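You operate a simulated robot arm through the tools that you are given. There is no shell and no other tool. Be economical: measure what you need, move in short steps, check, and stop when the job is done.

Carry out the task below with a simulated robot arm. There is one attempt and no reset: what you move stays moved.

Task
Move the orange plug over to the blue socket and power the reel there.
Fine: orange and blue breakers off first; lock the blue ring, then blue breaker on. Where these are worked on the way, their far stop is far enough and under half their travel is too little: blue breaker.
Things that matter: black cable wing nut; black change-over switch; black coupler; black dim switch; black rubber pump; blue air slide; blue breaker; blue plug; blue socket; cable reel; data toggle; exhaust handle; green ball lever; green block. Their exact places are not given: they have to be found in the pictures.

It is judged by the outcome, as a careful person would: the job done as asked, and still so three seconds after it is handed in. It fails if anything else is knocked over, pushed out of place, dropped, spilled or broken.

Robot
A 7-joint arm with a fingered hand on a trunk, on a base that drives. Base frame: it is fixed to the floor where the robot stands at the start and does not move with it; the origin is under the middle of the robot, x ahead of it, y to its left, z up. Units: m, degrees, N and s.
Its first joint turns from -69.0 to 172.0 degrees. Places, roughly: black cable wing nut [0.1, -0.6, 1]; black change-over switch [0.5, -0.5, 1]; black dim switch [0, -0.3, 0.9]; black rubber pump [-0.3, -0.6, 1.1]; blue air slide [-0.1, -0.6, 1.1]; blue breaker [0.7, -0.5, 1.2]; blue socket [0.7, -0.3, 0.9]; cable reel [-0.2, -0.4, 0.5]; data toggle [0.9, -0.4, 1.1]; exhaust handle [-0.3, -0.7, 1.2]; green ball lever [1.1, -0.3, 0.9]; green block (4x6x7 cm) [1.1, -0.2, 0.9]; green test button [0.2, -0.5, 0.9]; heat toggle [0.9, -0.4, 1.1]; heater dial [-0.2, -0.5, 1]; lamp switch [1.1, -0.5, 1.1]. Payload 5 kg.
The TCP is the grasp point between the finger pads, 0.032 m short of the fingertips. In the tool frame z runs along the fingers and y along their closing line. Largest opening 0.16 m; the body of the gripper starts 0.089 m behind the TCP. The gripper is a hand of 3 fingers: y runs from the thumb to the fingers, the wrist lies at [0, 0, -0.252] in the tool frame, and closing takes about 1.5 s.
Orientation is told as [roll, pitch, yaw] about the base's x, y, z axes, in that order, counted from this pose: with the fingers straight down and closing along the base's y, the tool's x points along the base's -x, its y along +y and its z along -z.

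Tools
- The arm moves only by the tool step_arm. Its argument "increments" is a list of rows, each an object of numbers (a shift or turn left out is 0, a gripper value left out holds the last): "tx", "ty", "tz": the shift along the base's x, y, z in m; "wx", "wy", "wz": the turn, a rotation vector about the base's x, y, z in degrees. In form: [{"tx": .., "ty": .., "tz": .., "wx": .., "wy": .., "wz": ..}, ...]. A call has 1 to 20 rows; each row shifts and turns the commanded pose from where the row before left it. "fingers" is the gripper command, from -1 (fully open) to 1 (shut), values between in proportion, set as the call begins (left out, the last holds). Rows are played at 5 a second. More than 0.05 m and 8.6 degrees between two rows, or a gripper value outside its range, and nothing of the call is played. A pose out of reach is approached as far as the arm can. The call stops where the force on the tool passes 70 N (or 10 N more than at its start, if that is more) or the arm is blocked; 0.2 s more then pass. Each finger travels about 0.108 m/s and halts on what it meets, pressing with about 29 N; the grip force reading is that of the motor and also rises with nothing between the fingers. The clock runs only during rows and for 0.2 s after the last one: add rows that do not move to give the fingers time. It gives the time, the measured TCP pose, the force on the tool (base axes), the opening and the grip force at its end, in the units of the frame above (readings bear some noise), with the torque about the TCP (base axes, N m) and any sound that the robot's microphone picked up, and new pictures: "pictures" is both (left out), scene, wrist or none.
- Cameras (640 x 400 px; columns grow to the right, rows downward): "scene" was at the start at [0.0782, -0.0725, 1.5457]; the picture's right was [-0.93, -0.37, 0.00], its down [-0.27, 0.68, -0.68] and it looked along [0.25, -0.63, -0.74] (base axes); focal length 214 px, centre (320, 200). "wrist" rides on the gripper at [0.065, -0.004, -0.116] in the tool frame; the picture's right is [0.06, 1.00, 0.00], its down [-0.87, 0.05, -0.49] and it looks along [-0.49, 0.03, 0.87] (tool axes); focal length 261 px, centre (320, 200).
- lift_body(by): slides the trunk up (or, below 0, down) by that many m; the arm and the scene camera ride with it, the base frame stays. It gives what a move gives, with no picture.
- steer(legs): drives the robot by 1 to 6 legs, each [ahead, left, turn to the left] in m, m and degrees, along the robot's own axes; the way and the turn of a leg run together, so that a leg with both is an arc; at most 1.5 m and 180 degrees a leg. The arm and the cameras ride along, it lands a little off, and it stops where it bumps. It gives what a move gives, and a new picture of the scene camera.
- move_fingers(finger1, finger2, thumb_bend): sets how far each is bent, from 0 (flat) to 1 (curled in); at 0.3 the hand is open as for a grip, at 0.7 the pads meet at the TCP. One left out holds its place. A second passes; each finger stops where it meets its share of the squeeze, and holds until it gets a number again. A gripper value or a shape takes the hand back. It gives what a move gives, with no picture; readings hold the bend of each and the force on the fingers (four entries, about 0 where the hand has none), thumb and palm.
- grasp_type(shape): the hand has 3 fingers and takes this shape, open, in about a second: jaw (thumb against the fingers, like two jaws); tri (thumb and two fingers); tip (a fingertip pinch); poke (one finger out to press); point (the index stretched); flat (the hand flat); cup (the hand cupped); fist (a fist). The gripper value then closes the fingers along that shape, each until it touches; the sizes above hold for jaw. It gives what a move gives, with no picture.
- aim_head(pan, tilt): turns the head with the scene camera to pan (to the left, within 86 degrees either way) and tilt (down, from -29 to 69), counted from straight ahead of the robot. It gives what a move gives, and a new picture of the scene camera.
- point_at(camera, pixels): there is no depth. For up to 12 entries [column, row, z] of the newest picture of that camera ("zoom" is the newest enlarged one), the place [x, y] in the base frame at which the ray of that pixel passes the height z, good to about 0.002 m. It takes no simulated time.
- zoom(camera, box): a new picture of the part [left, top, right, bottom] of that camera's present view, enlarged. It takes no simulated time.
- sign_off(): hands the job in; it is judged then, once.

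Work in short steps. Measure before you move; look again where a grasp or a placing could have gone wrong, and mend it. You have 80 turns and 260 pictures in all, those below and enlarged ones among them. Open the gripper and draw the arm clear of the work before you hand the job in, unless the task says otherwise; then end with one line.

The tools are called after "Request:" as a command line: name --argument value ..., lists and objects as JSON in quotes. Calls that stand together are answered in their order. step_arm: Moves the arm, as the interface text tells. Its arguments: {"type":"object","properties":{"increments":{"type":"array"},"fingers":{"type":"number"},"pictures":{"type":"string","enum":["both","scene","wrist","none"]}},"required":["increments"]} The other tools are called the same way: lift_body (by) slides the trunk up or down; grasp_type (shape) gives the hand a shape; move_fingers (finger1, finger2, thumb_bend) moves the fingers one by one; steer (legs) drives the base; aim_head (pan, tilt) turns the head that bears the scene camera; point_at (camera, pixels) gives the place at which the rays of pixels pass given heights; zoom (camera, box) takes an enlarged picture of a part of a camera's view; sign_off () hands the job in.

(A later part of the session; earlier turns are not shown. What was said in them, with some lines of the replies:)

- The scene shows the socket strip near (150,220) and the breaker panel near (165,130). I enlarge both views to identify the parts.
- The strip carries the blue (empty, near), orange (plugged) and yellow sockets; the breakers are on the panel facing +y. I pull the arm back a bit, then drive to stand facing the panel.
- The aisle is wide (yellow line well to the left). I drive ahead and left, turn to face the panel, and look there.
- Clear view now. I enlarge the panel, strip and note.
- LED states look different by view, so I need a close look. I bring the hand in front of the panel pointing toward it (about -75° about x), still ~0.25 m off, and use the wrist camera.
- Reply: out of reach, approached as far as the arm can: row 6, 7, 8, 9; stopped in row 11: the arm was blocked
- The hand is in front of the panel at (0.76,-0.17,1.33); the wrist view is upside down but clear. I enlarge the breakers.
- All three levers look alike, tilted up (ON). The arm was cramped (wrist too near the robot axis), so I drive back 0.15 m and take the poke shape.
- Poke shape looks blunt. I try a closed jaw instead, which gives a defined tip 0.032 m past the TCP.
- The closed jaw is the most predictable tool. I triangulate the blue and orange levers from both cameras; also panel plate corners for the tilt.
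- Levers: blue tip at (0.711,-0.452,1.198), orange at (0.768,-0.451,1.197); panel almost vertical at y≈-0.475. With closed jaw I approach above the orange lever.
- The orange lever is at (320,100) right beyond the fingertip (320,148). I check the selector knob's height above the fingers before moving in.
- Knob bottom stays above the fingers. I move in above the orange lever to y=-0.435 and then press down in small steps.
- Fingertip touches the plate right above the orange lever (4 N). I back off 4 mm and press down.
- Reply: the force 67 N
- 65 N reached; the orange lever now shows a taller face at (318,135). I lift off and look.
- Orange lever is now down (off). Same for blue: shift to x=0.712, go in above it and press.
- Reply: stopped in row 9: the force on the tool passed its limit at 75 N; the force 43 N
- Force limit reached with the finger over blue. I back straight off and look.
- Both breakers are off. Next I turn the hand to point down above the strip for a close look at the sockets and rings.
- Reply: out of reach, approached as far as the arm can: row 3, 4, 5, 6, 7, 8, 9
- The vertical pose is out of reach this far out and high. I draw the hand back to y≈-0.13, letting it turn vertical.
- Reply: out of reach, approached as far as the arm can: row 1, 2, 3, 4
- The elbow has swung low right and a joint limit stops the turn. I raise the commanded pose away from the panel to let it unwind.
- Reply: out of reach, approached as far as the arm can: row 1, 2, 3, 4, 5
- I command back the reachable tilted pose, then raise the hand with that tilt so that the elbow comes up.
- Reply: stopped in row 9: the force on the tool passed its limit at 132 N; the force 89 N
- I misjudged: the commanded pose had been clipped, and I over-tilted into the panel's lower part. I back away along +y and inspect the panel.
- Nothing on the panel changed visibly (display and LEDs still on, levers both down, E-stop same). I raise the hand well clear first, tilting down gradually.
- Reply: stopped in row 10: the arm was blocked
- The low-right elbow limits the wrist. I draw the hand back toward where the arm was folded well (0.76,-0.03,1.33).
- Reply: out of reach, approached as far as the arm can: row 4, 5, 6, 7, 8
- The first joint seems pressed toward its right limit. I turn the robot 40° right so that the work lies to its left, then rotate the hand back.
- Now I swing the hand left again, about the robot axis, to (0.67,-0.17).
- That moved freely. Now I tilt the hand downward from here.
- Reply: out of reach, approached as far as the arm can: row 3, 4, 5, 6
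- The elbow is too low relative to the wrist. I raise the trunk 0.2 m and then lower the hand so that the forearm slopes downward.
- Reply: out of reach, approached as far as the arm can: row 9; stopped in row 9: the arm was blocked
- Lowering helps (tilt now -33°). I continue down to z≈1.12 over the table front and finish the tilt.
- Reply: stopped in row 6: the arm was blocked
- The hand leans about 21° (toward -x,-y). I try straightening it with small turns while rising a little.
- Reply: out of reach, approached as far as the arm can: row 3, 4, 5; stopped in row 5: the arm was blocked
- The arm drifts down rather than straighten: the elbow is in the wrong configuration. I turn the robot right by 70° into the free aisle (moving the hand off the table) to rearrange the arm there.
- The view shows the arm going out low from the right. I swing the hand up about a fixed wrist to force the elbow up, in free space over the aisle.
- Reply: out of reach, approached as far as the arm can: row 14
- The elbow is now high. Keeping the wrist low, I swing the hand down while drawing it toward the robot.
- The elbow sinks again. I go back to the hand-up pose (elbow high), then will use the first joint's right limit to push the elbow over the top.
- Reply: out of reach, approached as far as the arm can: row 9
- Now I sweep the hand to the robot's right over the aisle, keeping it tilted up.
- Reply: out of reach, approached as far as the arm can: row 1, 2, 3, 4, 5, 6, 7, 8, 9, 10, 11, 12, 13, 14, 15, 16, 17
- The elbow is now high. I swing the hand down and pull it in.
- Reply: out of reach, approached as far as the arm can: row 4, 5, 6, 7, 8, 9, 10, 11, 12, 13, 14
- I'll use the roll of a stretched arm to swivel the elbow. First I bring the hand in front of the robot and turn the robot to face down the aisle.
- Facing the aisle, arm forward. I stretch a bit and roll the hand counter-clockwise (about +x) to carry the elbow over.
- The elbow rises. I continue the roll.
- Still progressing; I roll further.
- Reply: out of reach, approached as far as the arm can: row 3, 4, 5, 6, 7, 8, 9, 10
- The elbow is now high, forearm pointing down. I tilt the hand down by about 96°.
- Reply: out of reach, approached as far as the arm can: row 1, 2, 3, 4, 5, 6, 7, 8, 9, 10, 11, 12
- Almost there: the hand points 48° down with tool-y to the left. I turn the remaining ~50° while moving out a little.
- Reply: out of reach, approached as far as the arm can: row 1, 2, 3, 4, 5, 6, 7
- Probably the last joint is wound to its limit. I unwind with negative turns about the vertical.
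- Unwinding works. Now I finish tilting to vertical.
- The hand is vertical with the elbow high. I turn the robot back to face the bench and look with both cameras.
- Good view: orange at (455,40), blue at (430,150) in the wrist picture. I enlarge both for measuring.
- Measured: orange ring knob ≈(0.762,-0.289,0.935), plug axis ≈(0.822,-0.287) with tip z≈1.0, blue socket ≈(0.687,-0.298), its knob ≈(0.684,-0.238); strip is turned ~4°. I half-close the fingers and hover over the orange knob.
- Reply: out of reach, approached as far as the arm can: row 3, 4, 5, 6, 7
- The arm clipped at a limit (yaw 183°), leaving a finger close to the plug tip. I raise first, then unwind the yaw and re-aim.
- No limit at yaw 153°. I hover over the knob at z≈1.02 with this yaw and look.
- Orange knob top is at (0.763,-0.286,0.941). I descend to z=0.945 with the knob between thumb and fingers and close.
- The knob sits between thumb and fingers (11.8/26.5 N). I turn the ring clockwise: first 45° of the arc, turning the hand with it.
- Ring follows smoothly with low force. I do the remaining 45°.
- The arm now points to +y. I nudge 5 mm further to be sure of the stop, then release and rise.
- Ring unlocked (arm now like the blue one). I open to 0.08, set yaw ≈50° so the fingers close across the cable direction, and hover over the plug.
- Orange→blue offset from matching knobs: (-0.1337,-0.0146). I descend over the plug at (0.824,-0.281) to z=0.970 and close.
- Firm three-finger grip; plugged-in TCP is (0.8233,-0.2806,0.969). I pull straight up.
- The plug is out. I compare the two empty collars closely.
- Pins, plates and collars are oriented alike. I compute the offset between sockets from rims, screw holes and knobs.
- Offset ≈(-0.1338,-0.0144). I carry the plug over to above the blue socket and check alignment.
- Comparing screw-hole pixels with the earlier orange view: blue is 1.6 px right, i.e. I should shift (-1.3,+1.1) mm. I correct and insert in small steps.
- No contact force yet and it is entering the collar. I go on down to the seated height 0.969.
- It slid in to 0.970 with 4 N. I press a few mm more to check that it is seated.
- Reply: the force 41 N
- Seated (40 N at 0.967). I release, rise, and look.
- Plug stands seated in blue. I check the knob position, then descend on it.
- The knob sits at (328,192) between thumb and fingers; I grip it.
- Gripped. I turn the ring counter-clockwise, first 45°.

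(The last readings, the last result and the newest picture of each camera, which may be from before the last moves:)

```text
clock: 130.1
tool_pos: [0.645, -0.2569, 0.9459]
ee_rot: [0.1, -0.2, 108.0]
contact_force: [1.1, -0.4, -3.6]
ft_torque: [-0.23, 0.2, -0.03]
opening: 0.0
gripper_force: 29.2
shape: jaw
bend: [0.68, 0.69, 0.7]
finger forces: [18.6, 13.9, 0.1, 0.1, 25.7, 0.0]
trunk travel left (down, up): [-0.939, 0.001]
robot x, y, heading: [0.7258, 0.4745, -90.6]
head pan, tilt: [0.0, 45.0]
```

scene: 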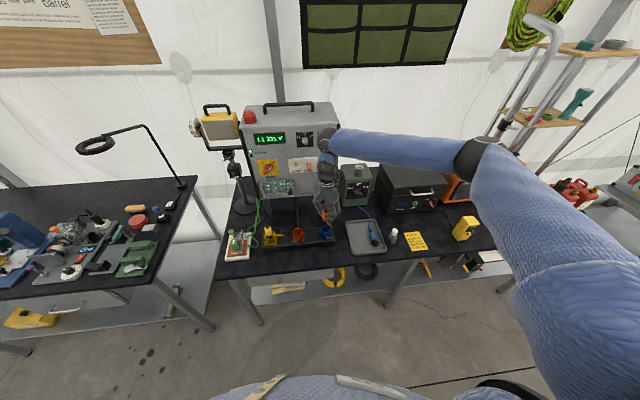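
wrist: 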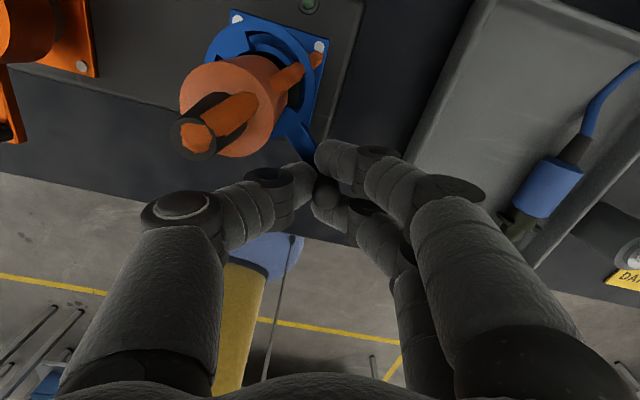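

It follows well. Second 45° plus a small nudge to the stop.

Request:
step_arm --increments '[{"tx": -0.0044, "ty": -0.0068, "wz": 7.5}, {"tx": -0.0044, "ty": -0.0068, "wz": 7.5}, {"tx": -0.0025, "ty": -0.0077, "wz": 7.5}, {"tx": -0.0025, "ty": -0.0077, "wz": 7.5}, {"tx": -0.0004, "ty": -0.0081, "wz": 7.5}, {"tx": -0.0004, "ty": -0.0081, "wz": 7.5}, {"ty": -0.003}]' --pictures "wrist"

```text
clock: 131.4
tool_pos: [0.6341, -0.2915, 0.9425]
ee_rot: [-0.6, 0.4, 147.8]
contact_force: [-26.3, -0.5, 43.5]
ft_torque: [-0.56, 0.81, -0.17]
opening: 0.0
gripper_force: 28.6
shape: jaw
bend: [0.7, 0.7, 0.72]
finger forces: [36.1, 41.8, 0.0, 0.0, 27.3, 0.0]
trunk travel left (down, up): [-0.939, 0.001]
robot x, y, heading: [0.7268, 0.4762, -90.8]
head pan, tilt: [0.0, 45.0]
stopped in row 6: the force on the tool passed its limit at 91 N (the readings are from after the stop); the commanded pose is now the measured one
```

wrist: 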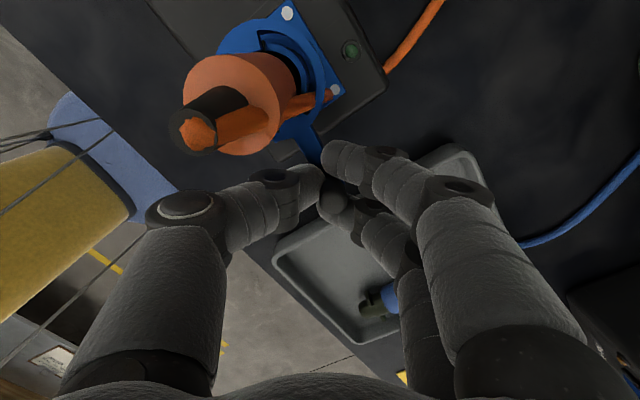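

Force built up with the knob about 6 mm inside its true circle (centre 0.6895). I ease outward in x, then finish the last few degrees.

Request:
step_arm --increments '[{"tx": -0.003, "tz": 0.002}, {"tx": -0.003}, {}]' --pictures "none"

Request:
zoom --camera "scene" --box '[302, 200, 350, 250]'

Request:
zoom --camera "wrist" --box '[230, 60, 430, 260]'

```text
clock: 132.2
tool_pos: [0.6325, -0.2886, 0.9417]
ee_rot: [-0.9, 0.5, 148.1]
contact_force: [-4.6, -4.4, 39.8]
ft_torque: [-0.59, 0.19, -0.21]
opening: 0.0006
gripper_force: 28.9
shape: jaw
bend: [0.71, 0.7, 0.72]
finger forces: [40.8, 31.5, 0.0, 0.1, 30.4, 0.1]
trunk travel left (down, up): [-0.939, 0.001]
robot x, y, heading: [0.7277, 0.4738, -90.3]
head pan, tilt: [0.0, 45.0]
```

```text
8.00 times, centred on (326, 225) of scene
```

zoom: 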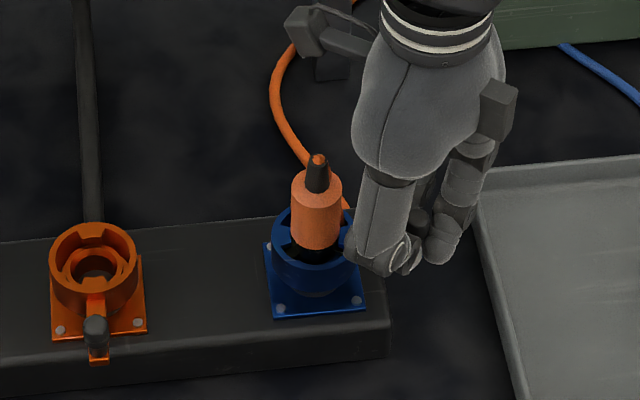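

```text
2.00 times, centred on (330, 160) of wrist
```

zoom: 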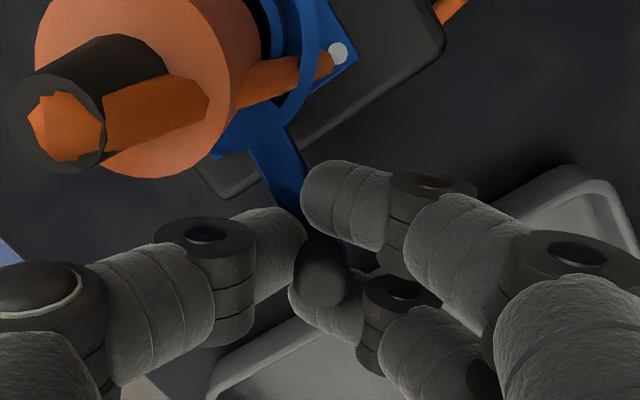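

There is an upward load of 40 N on the fingers. I release the grip to take the stress off and look at the ring angle.

Request:
step_arm --increments '[{}, {}, {"tz": 0.002}]' --fingers 0.25 --pictures "wrist"

Request:
zoom --camera "wrist" --box '[230, 60, 430, 260]'

```text
clock: 133.0
tool_pos: [0.6313, -0.2892, 0.9413]
ee_rot: [-1.1, 0.3, 148.1]
contact_force: [0.4, -0.6, 0.0]
ft_torque: [0.0, -0.03, -0.01]
opening: 0.0596
gripper_force: 0.0
shape: jaw
bend: [0.73, 0.73, 0.7]
finger forces: [0.1, 0.1, 0.0, 0.0, 0.0, 0.1]
trunk travel left (down, up): [-0.939, 0.001]
robot x, y, heading: [0.7247, 0.4702, -90.7]
head pan, tilt: [0.0, 45.0]
```

wrist: 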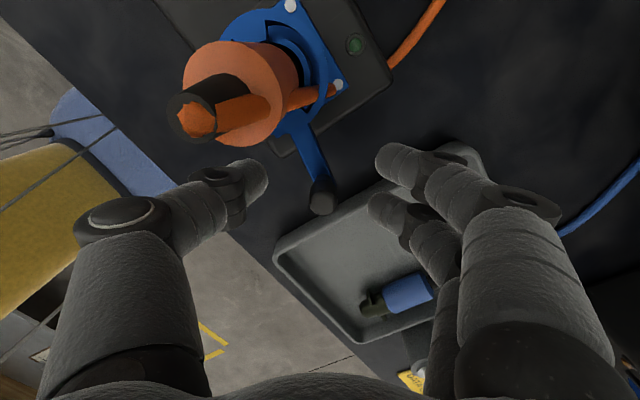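

```text
2.00 times, centred on (330, 160) of wrist
```

zoom: 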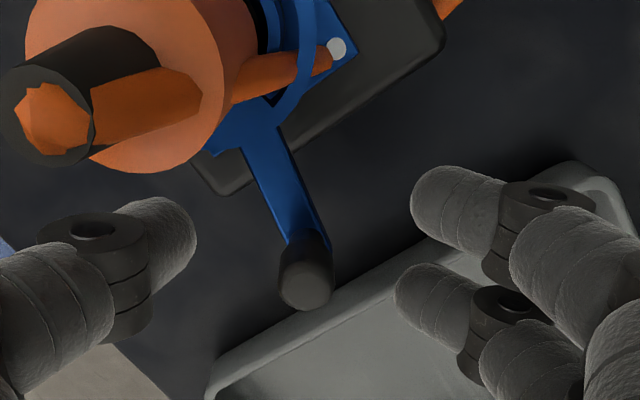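

Free now; the knob is at (323,200), φ≈174°, and the arm was clipped at yaw 148° (that dragged it low). I raise slightly, turn the yaw back by 24° around the knob, and regrip.

Request:
step_arm --increments '[{"tz": 0.01}, {"wz": -8}, {"wz": -8}, {"wz": -8}, {}]' --pictures "wrist"

```text
clock: 134.2
tool_pos: [0.6315, -0.2891, 0.9512]
ee_rot: [-1.1, 0.2, 124.0]
contact_force: [0.7, 0.0, -0.3]
ft_torque: [0.03, 0.0, 0.01]
opening: 0.0595
gripper_force: 0.1
shape: jaw
bend: [0.73, 0.73, 0.7]
finger forces: [0.1, 0.1, 0.0, 0.0, 0.1, 0.1]
trunk travel left (down, up): [-0.939, 0.001]
robot x, y, heading: [0.7261, 0.4676, -90.5]
head pan, tilt: [0.0, 45.0]
```

wrist: 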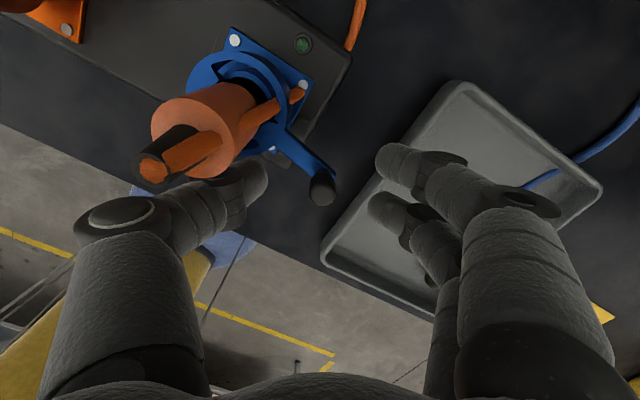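

Position is free of limits. I grip again and push the knob along -y by 11 mm (to φ≈185°).

Request:
step_arm --increments '[{"tz": -0.003}, {}, {}, {}, {}]' --fingers 1 --pictures "none"

Request:
step_arm --increments '[{"ty": -0.004, "tx": -0.0005}, {"ty": -0.004}, {"ty": -0.004}]' --pictures "wrist"

```text
clock: 135.4
tool_pos: [0.6309, -0.2906, 0.9484]
ee_rot: [-1.1, 0.3, 124.1]
contact_force: [-0.5, 6.0, -3.1]
ft_torque: [0.2, -0.03, 0.32]
opening: 0.0
gripper_force: 29.1
shape: jaw
bend: [0.66, 0.7, 0.7]
finger forces: [16.4, 10.9, 0.0, 0.1, 28.6, 0.0]
trunk travel left (down, up): [-0.939, 0.001]
robot x, y, heading: [0.7234, 0.4774, -90.8]
head pan, tilt: [0.0, 45.0]
```

```text
clock: 136.2
tool_pos: [0.6312, -0.2962, 0.9487]
ee_rot: [-1.0, 0.1, 124.2]
contact_force: [-8.8, 42.7, -2.0]
ft_torque: [1.72, 0.41, 2.57]
opening: 0.0
gripper_force: 29.2
shape: jaw
bend: [0.64, 0.72, 0.7]
finger forces: [80.2, 3.7, 0.0, 0.0, 119.0, 0.0]
trunk travel left (down, up): [-0.939, 0.001]
robot x, y, heading: [0.7255, 0.4699, -90.9]
head pan, tilt: [0.0, 45.0]
```

wrist: 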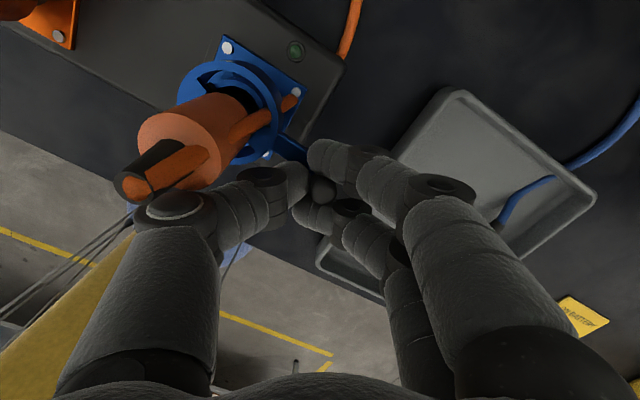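

Strong resistance (43 N), probably the stop. I release, rise and inspect the ring angle.

Request:
step_arm --increments '[{"ty": 0.005}, {}, {}]' --fingers 0.25 --pictures "none"

Request:
step_arm --increments '[{"tz": 0.03}, {"tz": 0.04}, {"tz": 0.04}, {"tx": 0.03, "ty": 0.04, "tz": 0.02}, {"tx": 0.03, "ty": 0.04}]' --pictures "both"

Request:
zoom --camera "scene" --box '[262, 200, 352, 260]'

Request:
zoom --camera "wrist" --box '[200, 0, 440, 150]'

```text
clock: 137.0
tool_pos: [0.6308, -0.2972, 0.9468]
ee_rot: [-0.9, 0.4, 124.0]
contact_force: [-10.3, 9.1, 8.4]
ft_torque: [0.44, 0.01, 0.63]
opening: 0.0562
gripper_force: 0.0
shape: jaw
bend: [0.73, 0.73, 0.71]
finger forces: [0.1, 0.0, 0.1, 0.1, 16.6, 0.0]
trunk travel left (down, up): [-0.939, 0.001]
robot x, y, heading: [0.7268, 0.4727, -90.8]
head pan, tilt: [0.0, 45.0]
```

```text
refused: row 4 steps farther than a row can; nothing moved
```

```text
6.67 times, centred on (307, 230) of scene
```

zoom: 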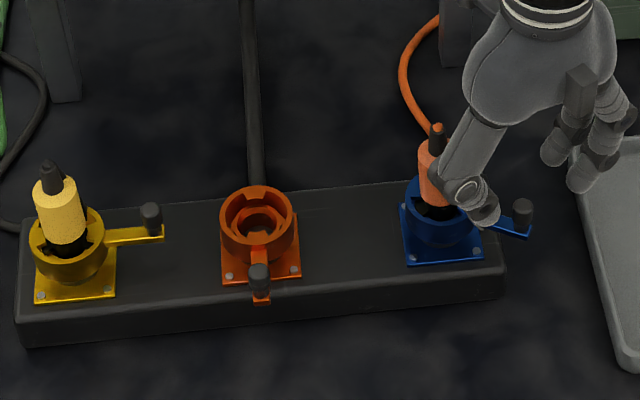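

```text
2.67 times, centred on (320, 75) of wrist
5 turns are left
```

zoom: 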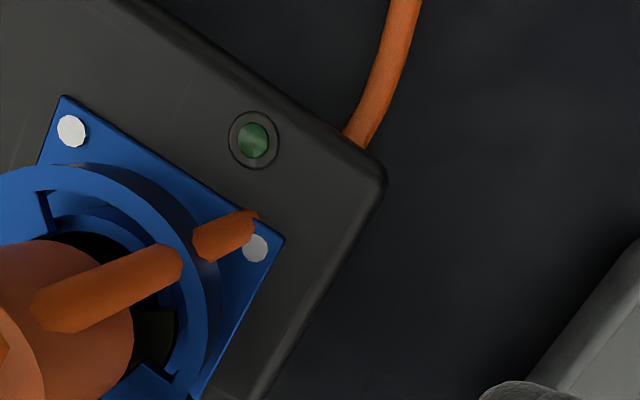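

Only 5 turns remain. The thumb had met the plug and the ring looks ~12° short. I free the thumb, go to the front of the knob with closed fingers, push it along -y to its stop, retreat, and turn the hand toward the panel for the breaker.

Request:
step_arm --increments '[{"tx": -0.004, "ty": 0.004}, {"tx": -0.004, "ty": 0.004}, {"tz": 0.03}, {"tz": 0.04}, {"tz": 0.04}, {"ty": 0.045}, {"ty": 0.04, "tx": 0.004}, {"tx": 0.003}]' --pictures "none"

Request:
step_arm --increments '[{}, {}, {}, {}, {}, {}, {"tz": -0.04}, {"tz": -0.04}, {"tz": -0.027}, {"ty": -0.01}, {"ty": -0.01}, {"ty": -0.008}, {"ty": -0.006}, {"ty": -0.006}, {"ty": -0.006}, {"ty": -0.006}, {"ty": -0.005}, {"ty": -0.005}]' --fingers 1 --pictures "none"

Request:
step_arm --increments '[{"ty": 0.02}, {"ty": 0.03}, {"tz": 0.045}, {"tz": 0.045}, {"tz": 0.045}, {"tz": 0.04}, {"tx": 0.04}, {"tx": 0.042}]' --pictures "none"

Request:
zoom --camera "scene" --box '[262, 200, 352, 260]'

Request:
step_arm --increments '[{"wx": -8}, {"wx": -8}, {"wx": -8}, {"wx": -8}, {"wx": -8}, {"wx": -8}, {"wx": -8}, {"wx": -8}, {"wx": -8}]' --pictures "both"

Request:
zoom --camera "scene" --box '[240, 95, 345, 205]'

```text
clock: 138.8
tool_pos: [0.6314, -0.2032, 1.0588]
ee_rot: [-0.9, 0.2, 124.1]
contact_force: [0.0, -0.1, 0.5]
ft_torque: [0.02, -0.01, -0.01]
opening: 0.06
gripper_force: 0.0
shape: jaw
bend: [0.73, 0.73, 0.7]
finger forces: [0.0, 0.1, 0.1, 0.0, 0.1, 0.1]
trunk travel left (down, up): [-0.939, 0.001]
robot x, y, heading: [0.7242, 0.473, -90.5]
head pan, tilt: [0.0, 45.0]
```

```text
clock: 142.6
tool_pos: [0.6307, -0.2639, 0.9514]
ee_rot: [-1.1, 0.3, 124.1]
contact_force: [-4.1, 6.5, 0.9]
ft_torque: [0.01, 0.06, -0.16]
opening: 0.0
gripper_force: 29.4
shape: jaw
bend: [0.65, 0.65, 0.67]
finger forces: [3.2, 0.0, 0.0, 0.0, 0.1, 0.0]
trunk travel left (down, up): [-0.939, 0.001]
robot x, y, heading: [0.7254, 0.4711, -90.6]
head pan, tilt: [0.0, 45.0]
```

```text
clock: 144.4
tool_pos: [0.713, -0.215, 1.1265]
ee_rot: [-1.1, 0.2, 124.1]
contact_force: [0.9, -0.1, -0.6]
ft_torque: [0.0, -0.01, 0.03]
opening: 0.0
gripper_force: 28.6
shape: jaw
bend: [0.65, 0.65, 0.67]
finger forces: [0.0, 0.0, 0.0, 0.0, 0.1, 0.1]
trunk travel left (down, up): [-0.939, 0.001]
robot x, y, heading: [0.7267, 0.4716, -90.7]
head pan, tilt: [0.0, 45.0]
```

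```text
6.67 times, centred on (307, 230) of scene
```

zoom: 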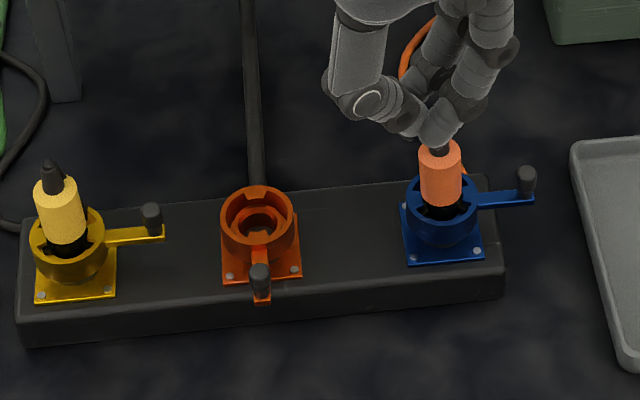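

```text
clock: 146.4
tool_pos: [0.7166, -0.2156, 1.1288]
ee_rot: [43.6, 45.9, 144.1]
contact_force: [0.5, -1.0, -0.1]
ft_torque: [0.04, 0.04, -0.12]
opening: 0.0
gripper_force: 28.9
shape: jaw
bend: [0.65, 0.65, 0.67]
finger forces: [0.0, 0.0, 0.0, 0.1, 0.0, 0.0]
out of reach, approached as far as the arm can: row 8, 9
trunk travel left (down, up): [-0.939, 0.001]
robot x, y, heading: [0.7253, 0.4714, -90.9]
head pan, tilt: [0.0, 45.0]
```

scene: 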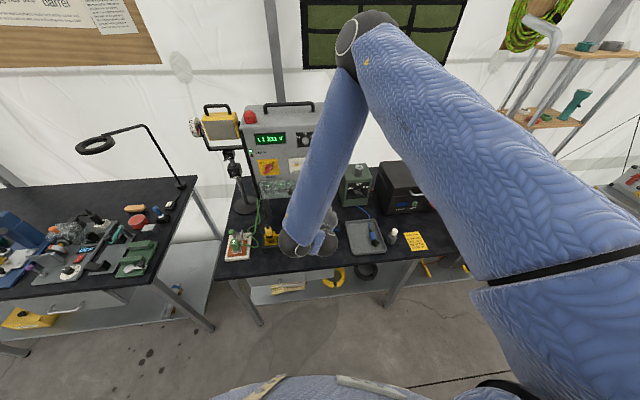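
wrist: 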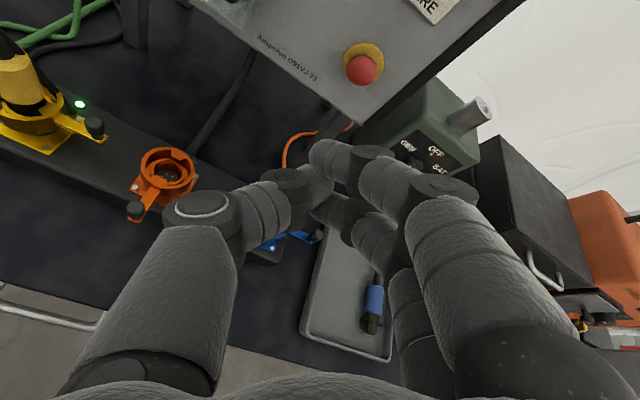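

```text
3.64 times, centred on (292, 150) of scene
4 turns are left
```

zoom: 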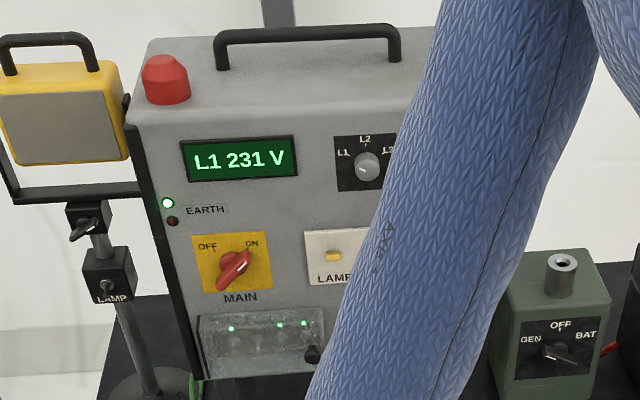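

The blue ring is fully locked now (its arm matches the yellow one). The hand tilts 60° toward the panel; E-stop top is ≈1.105. I approach below the blue lever at z≈1.153, stopping short of the panel to check.

Request:
step_arm --increments '[{"tz": 0.024}, {"tx": -0.002, "ty": -0.035}, {"tx": -0.002, "ty": -0.035}, {"tx": -0.002, "ty": -0.035}, {"tx": -0.0016, "ty": -0.03}, {"ty": -0.02}]' --pictures "both"

Request:
zoom --camera "wrist" --box '[230, 20, 430, 220]'

Request:
zoom --camera "scene" --box '[270, 130, 350, 200]'

```text
clock: 147.8
tool_pos: [0.7043, -0.3723, 1.1495]
ee_rot: [43.3, 46.1, 143.8]
contact_force: [-0.1, -0.3, 0.3]
ft_torque: [-0.01, 0.02, 0.02]
opening: 0.0
gripper_force: 29.3
shape: jaw
bend: [0.65, 0.65, 0.67]
finger forces: [0.1, 0.1, 0.0, 0.0, 0.0, 0.1]
trunk travel left (down, up): [-0.939, 0.001]
robot x, y, heading: [0.7272, 0.4762, -91.0]
head pan, tilt: [0.0, 45.0]
```

scene: 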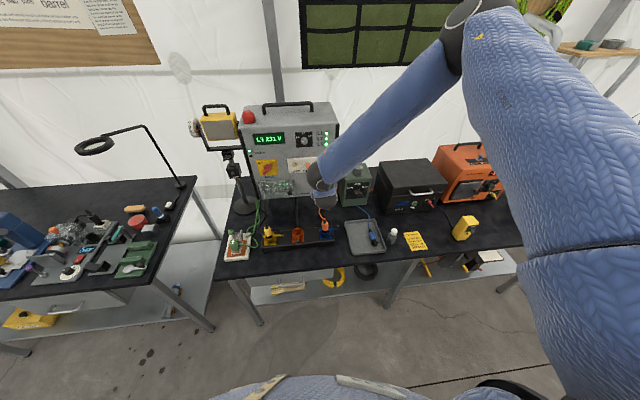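
wrist: 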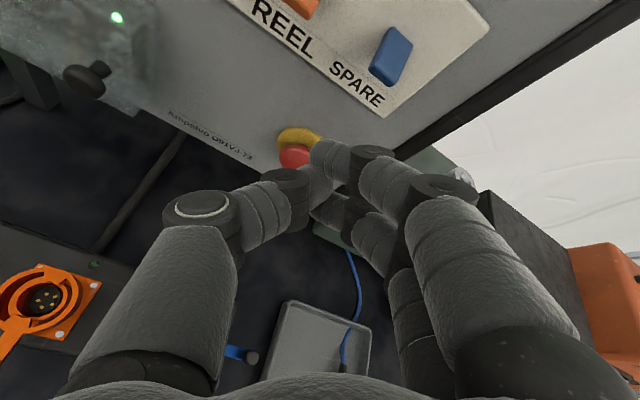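

```text
2.00 times, centred on (330, 120) of wrist
```

zoom: 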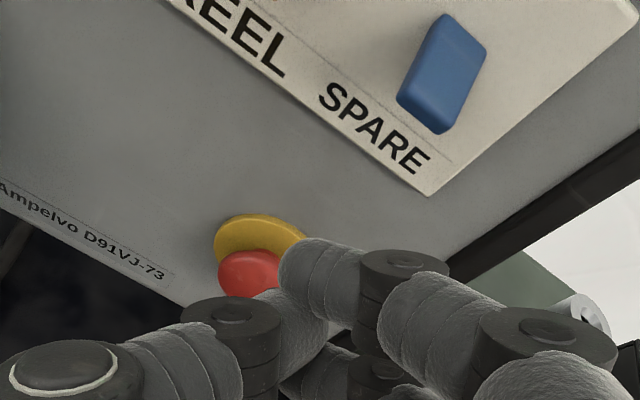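

```text
5.71 times, centred on (310, 165) of scene
3 turns are left
```

zoom: 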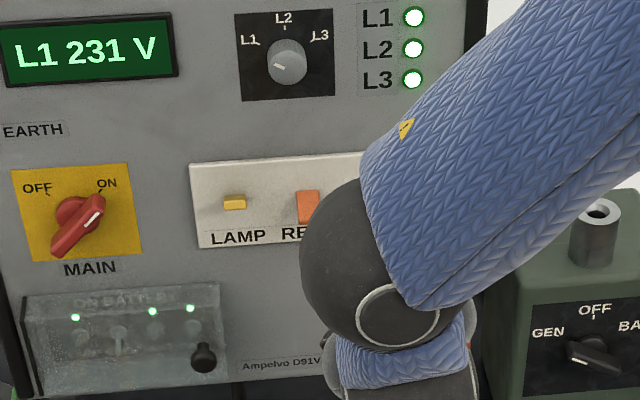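

Lever's lower end computes to ≈(0.709,-0.455,1.175), fingertip top ≈1.160: good. I go in under it, push up, and back off along +y.

Request:
step_arm --increments '[{"tz": 0.004}, {"tx": 0.002, "ty": -0.015}, {"tx": 0.001, "ty": -0.015}, {"ty": -0.014}, {"tz": 0.008}, {"tz": 0.008}, {"tz": 0.008}, {"tz": 0.008}, {"tz": 0.007}, {"tz": 0.006}]' --pictures "wrist"

Request:
step_arm --increments '[{"ty": 0.02, "tz": -0.003}, {"ty": 0.04}, {"ty": 0.04}, {"ty": 0.045}, {"ty": 0.045}]' --pictures "both"

Request:
zoom --camera "wrist" --box '[220, 0, 480, 160]'

Request:
zoom --camera "scene" --box '[240, 100, 350, 255]'

```text
clock: 150.0
tool_pos: [0.7056, -0.4115, 1.1956]
ee_rot: [42.7, 45.8, 143.5]
contact_force: [-10.1, 37.5, -38.3]
ft_torque: [1.02, 0.42, 0.1]
opening: 0.0001
gripper_force: 28.8
shape: jaw
bend: [0.67, 0.65, 0.67]
finger forces: [0.0, 0.0, 0.0, 0.1, 0.0, 0.0]
trunk travel left (down, up): [-0.939, 0.001]
robot x, y, heading: [0.7311, 0.473, -90.8]
head pan, tilt: [0.0, 45.0]
```

wrist: 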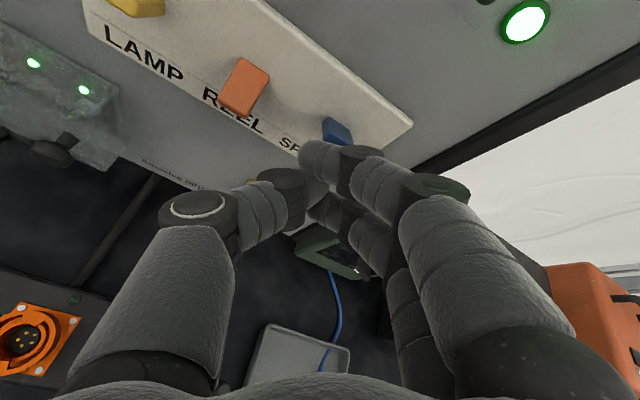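

```text
clock: 151.2
tool_pos: [0.7106, -0.2222, 1.1984]
ee_rot: [43.6, 46.0, 144.0]
contact_force: [1.1, 0.4, -0.4]
ft_torque: [-0.07, 0.05, 0.01]
opening: 0.0001
gripper_force: 29.2
shape: jaw
bend: [0.66, 0.65, 0.67]
finger forces: [0.0, 0.0, 0.1, 0.1, 0.0, 0.0]
trunk travel left (down, up): [-0.939, 0.001]
robot x, y, heading: [0.7285, 0.4725, -90.9]
head pan, tilt: [0.0, 45.0]
```

scene: 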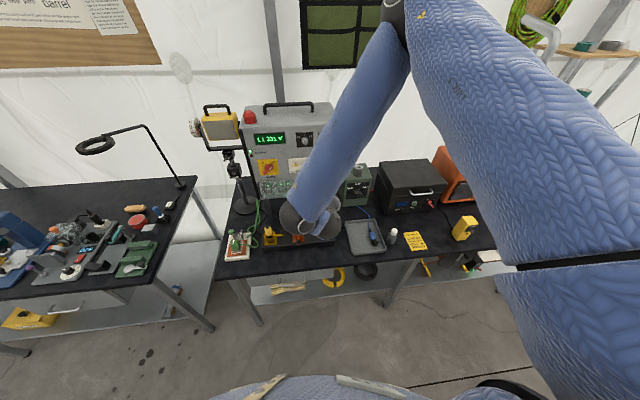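
wrist: 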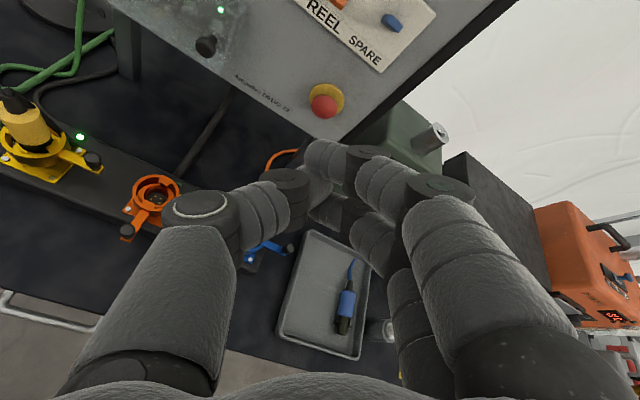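

```text
2.46 times, centred on (350, 80) of wrist
```

zoom: 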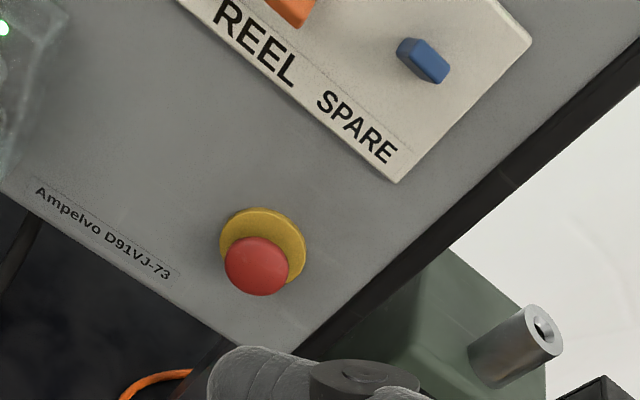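

```text
2.58 times, centred on (295, 178) of scene
2 turns are left
```

zoom: 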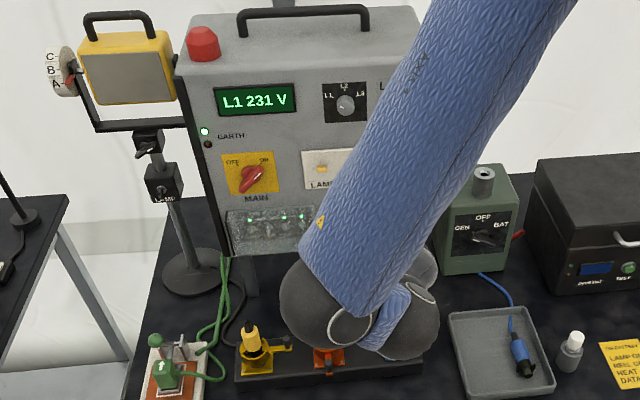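

The blue lever now shows its short, upward (ON) face. I open the hand, raise it clear, drive back a little and check the final state.

Request:
step_arm --increments '[{"ty": 0.03}, {"ty": 0.03}, {"tz": 0.03}, {"tz": 0.03}, {}, {}, {}]' --fingers -1 --pictures "none"

Request:
steer --legs '[[-0.1, -0.2, 0]]'

Request:
zoom --camera "scene" --box '[200, 80, 350, 260]'

Request:
zoom --camera "wrist" --box '[0, 0, 320, 300]'

```text
clock: 152.8
tool_pos: [0.7074, -0.1642, 1.2561]
ee_rot: [43.3, 46.0, 143.9]
contact_force: [0.5, 0.5, 0.0]
ft_torque: [-0.02, -0.02, -0.01]
opening: 0.16
gripper_force: 0.1
shape: jaw
bend: [0.3, 0.3, 0.3]
finger forces: [0.1, 0.0, 0.1, 0.0, 0.1, 0.1]
trunk travel left (down, up): [-0.939, 0.001]
robot x, y, heading: [0.7303, 0.471, -90.6]
head pan, tilt: [0.0, 45.0]
```

```text
clock: 154.5
tool_pos: [0.5072, -0.063, 1.2568]
ee_rot: [43.2, 46.1, 143.6]
contact_force: [-0.9, -0.2, 0.1]
ft_torque: [-0.01, -0.05, 0.01]
opening: 0.1601
gripper_force: 0.0
shape: jaw
bend: [0.3, 0.3, 0.3]
finger forces: [0.1, 0.0, 0.0, 0.0, 0.0, 0.1]
trunk travel left (down, up): [-0.939, 0.001]
robot x, y, heading: [0.5297, 0.5752, -91.0]
head pan, tilt: [0.0, 45.0]
```

scene: 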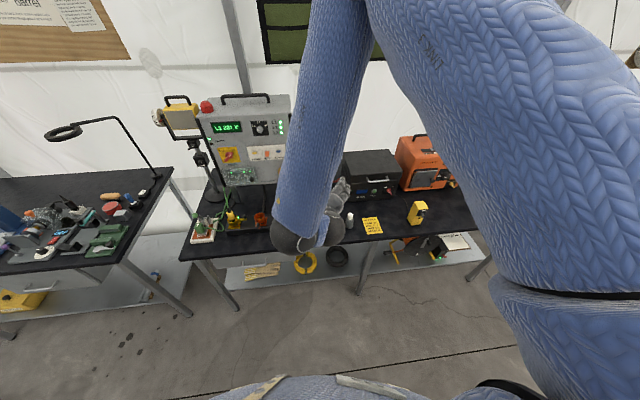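

```text
2.22 times, centred on (275, 170) of scene
```

zoom: 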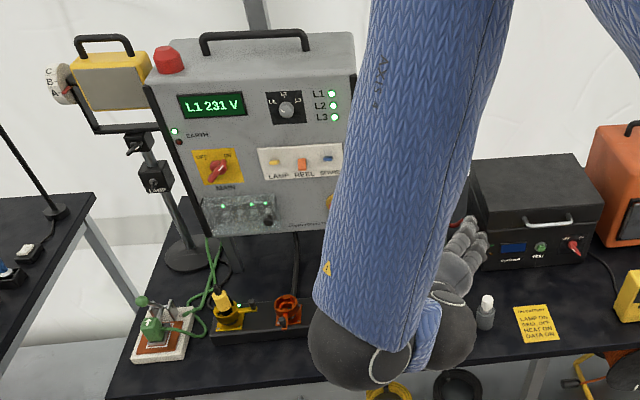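

```text
1.33 times, centred on (160, 150) of wrist
1 turns are left
```

zoom: 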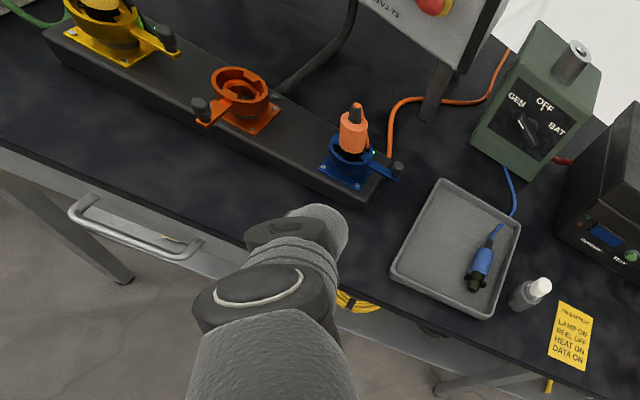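

The last pictures show the orange plug in the blue socket with the ring locked. The blue breaker is up like the yellow one, orange is down, and the hand is open and clear of the work. I hand it in.

Request:
sign_off

```text
The job is handed in.
```

The orange plug is in the blue socket with its ring locked and the blue breaker on. The orange breaker was left off. I did not get a clear view of a live indicator at the blue socket or on the reel, so power reaching the reel is unconfirmed. Earlier on, the hand knocked hard (132 N) against the lower part of the panel while I was re-posing the arm; the display, lights and E-stop looked unchanged afterwards.
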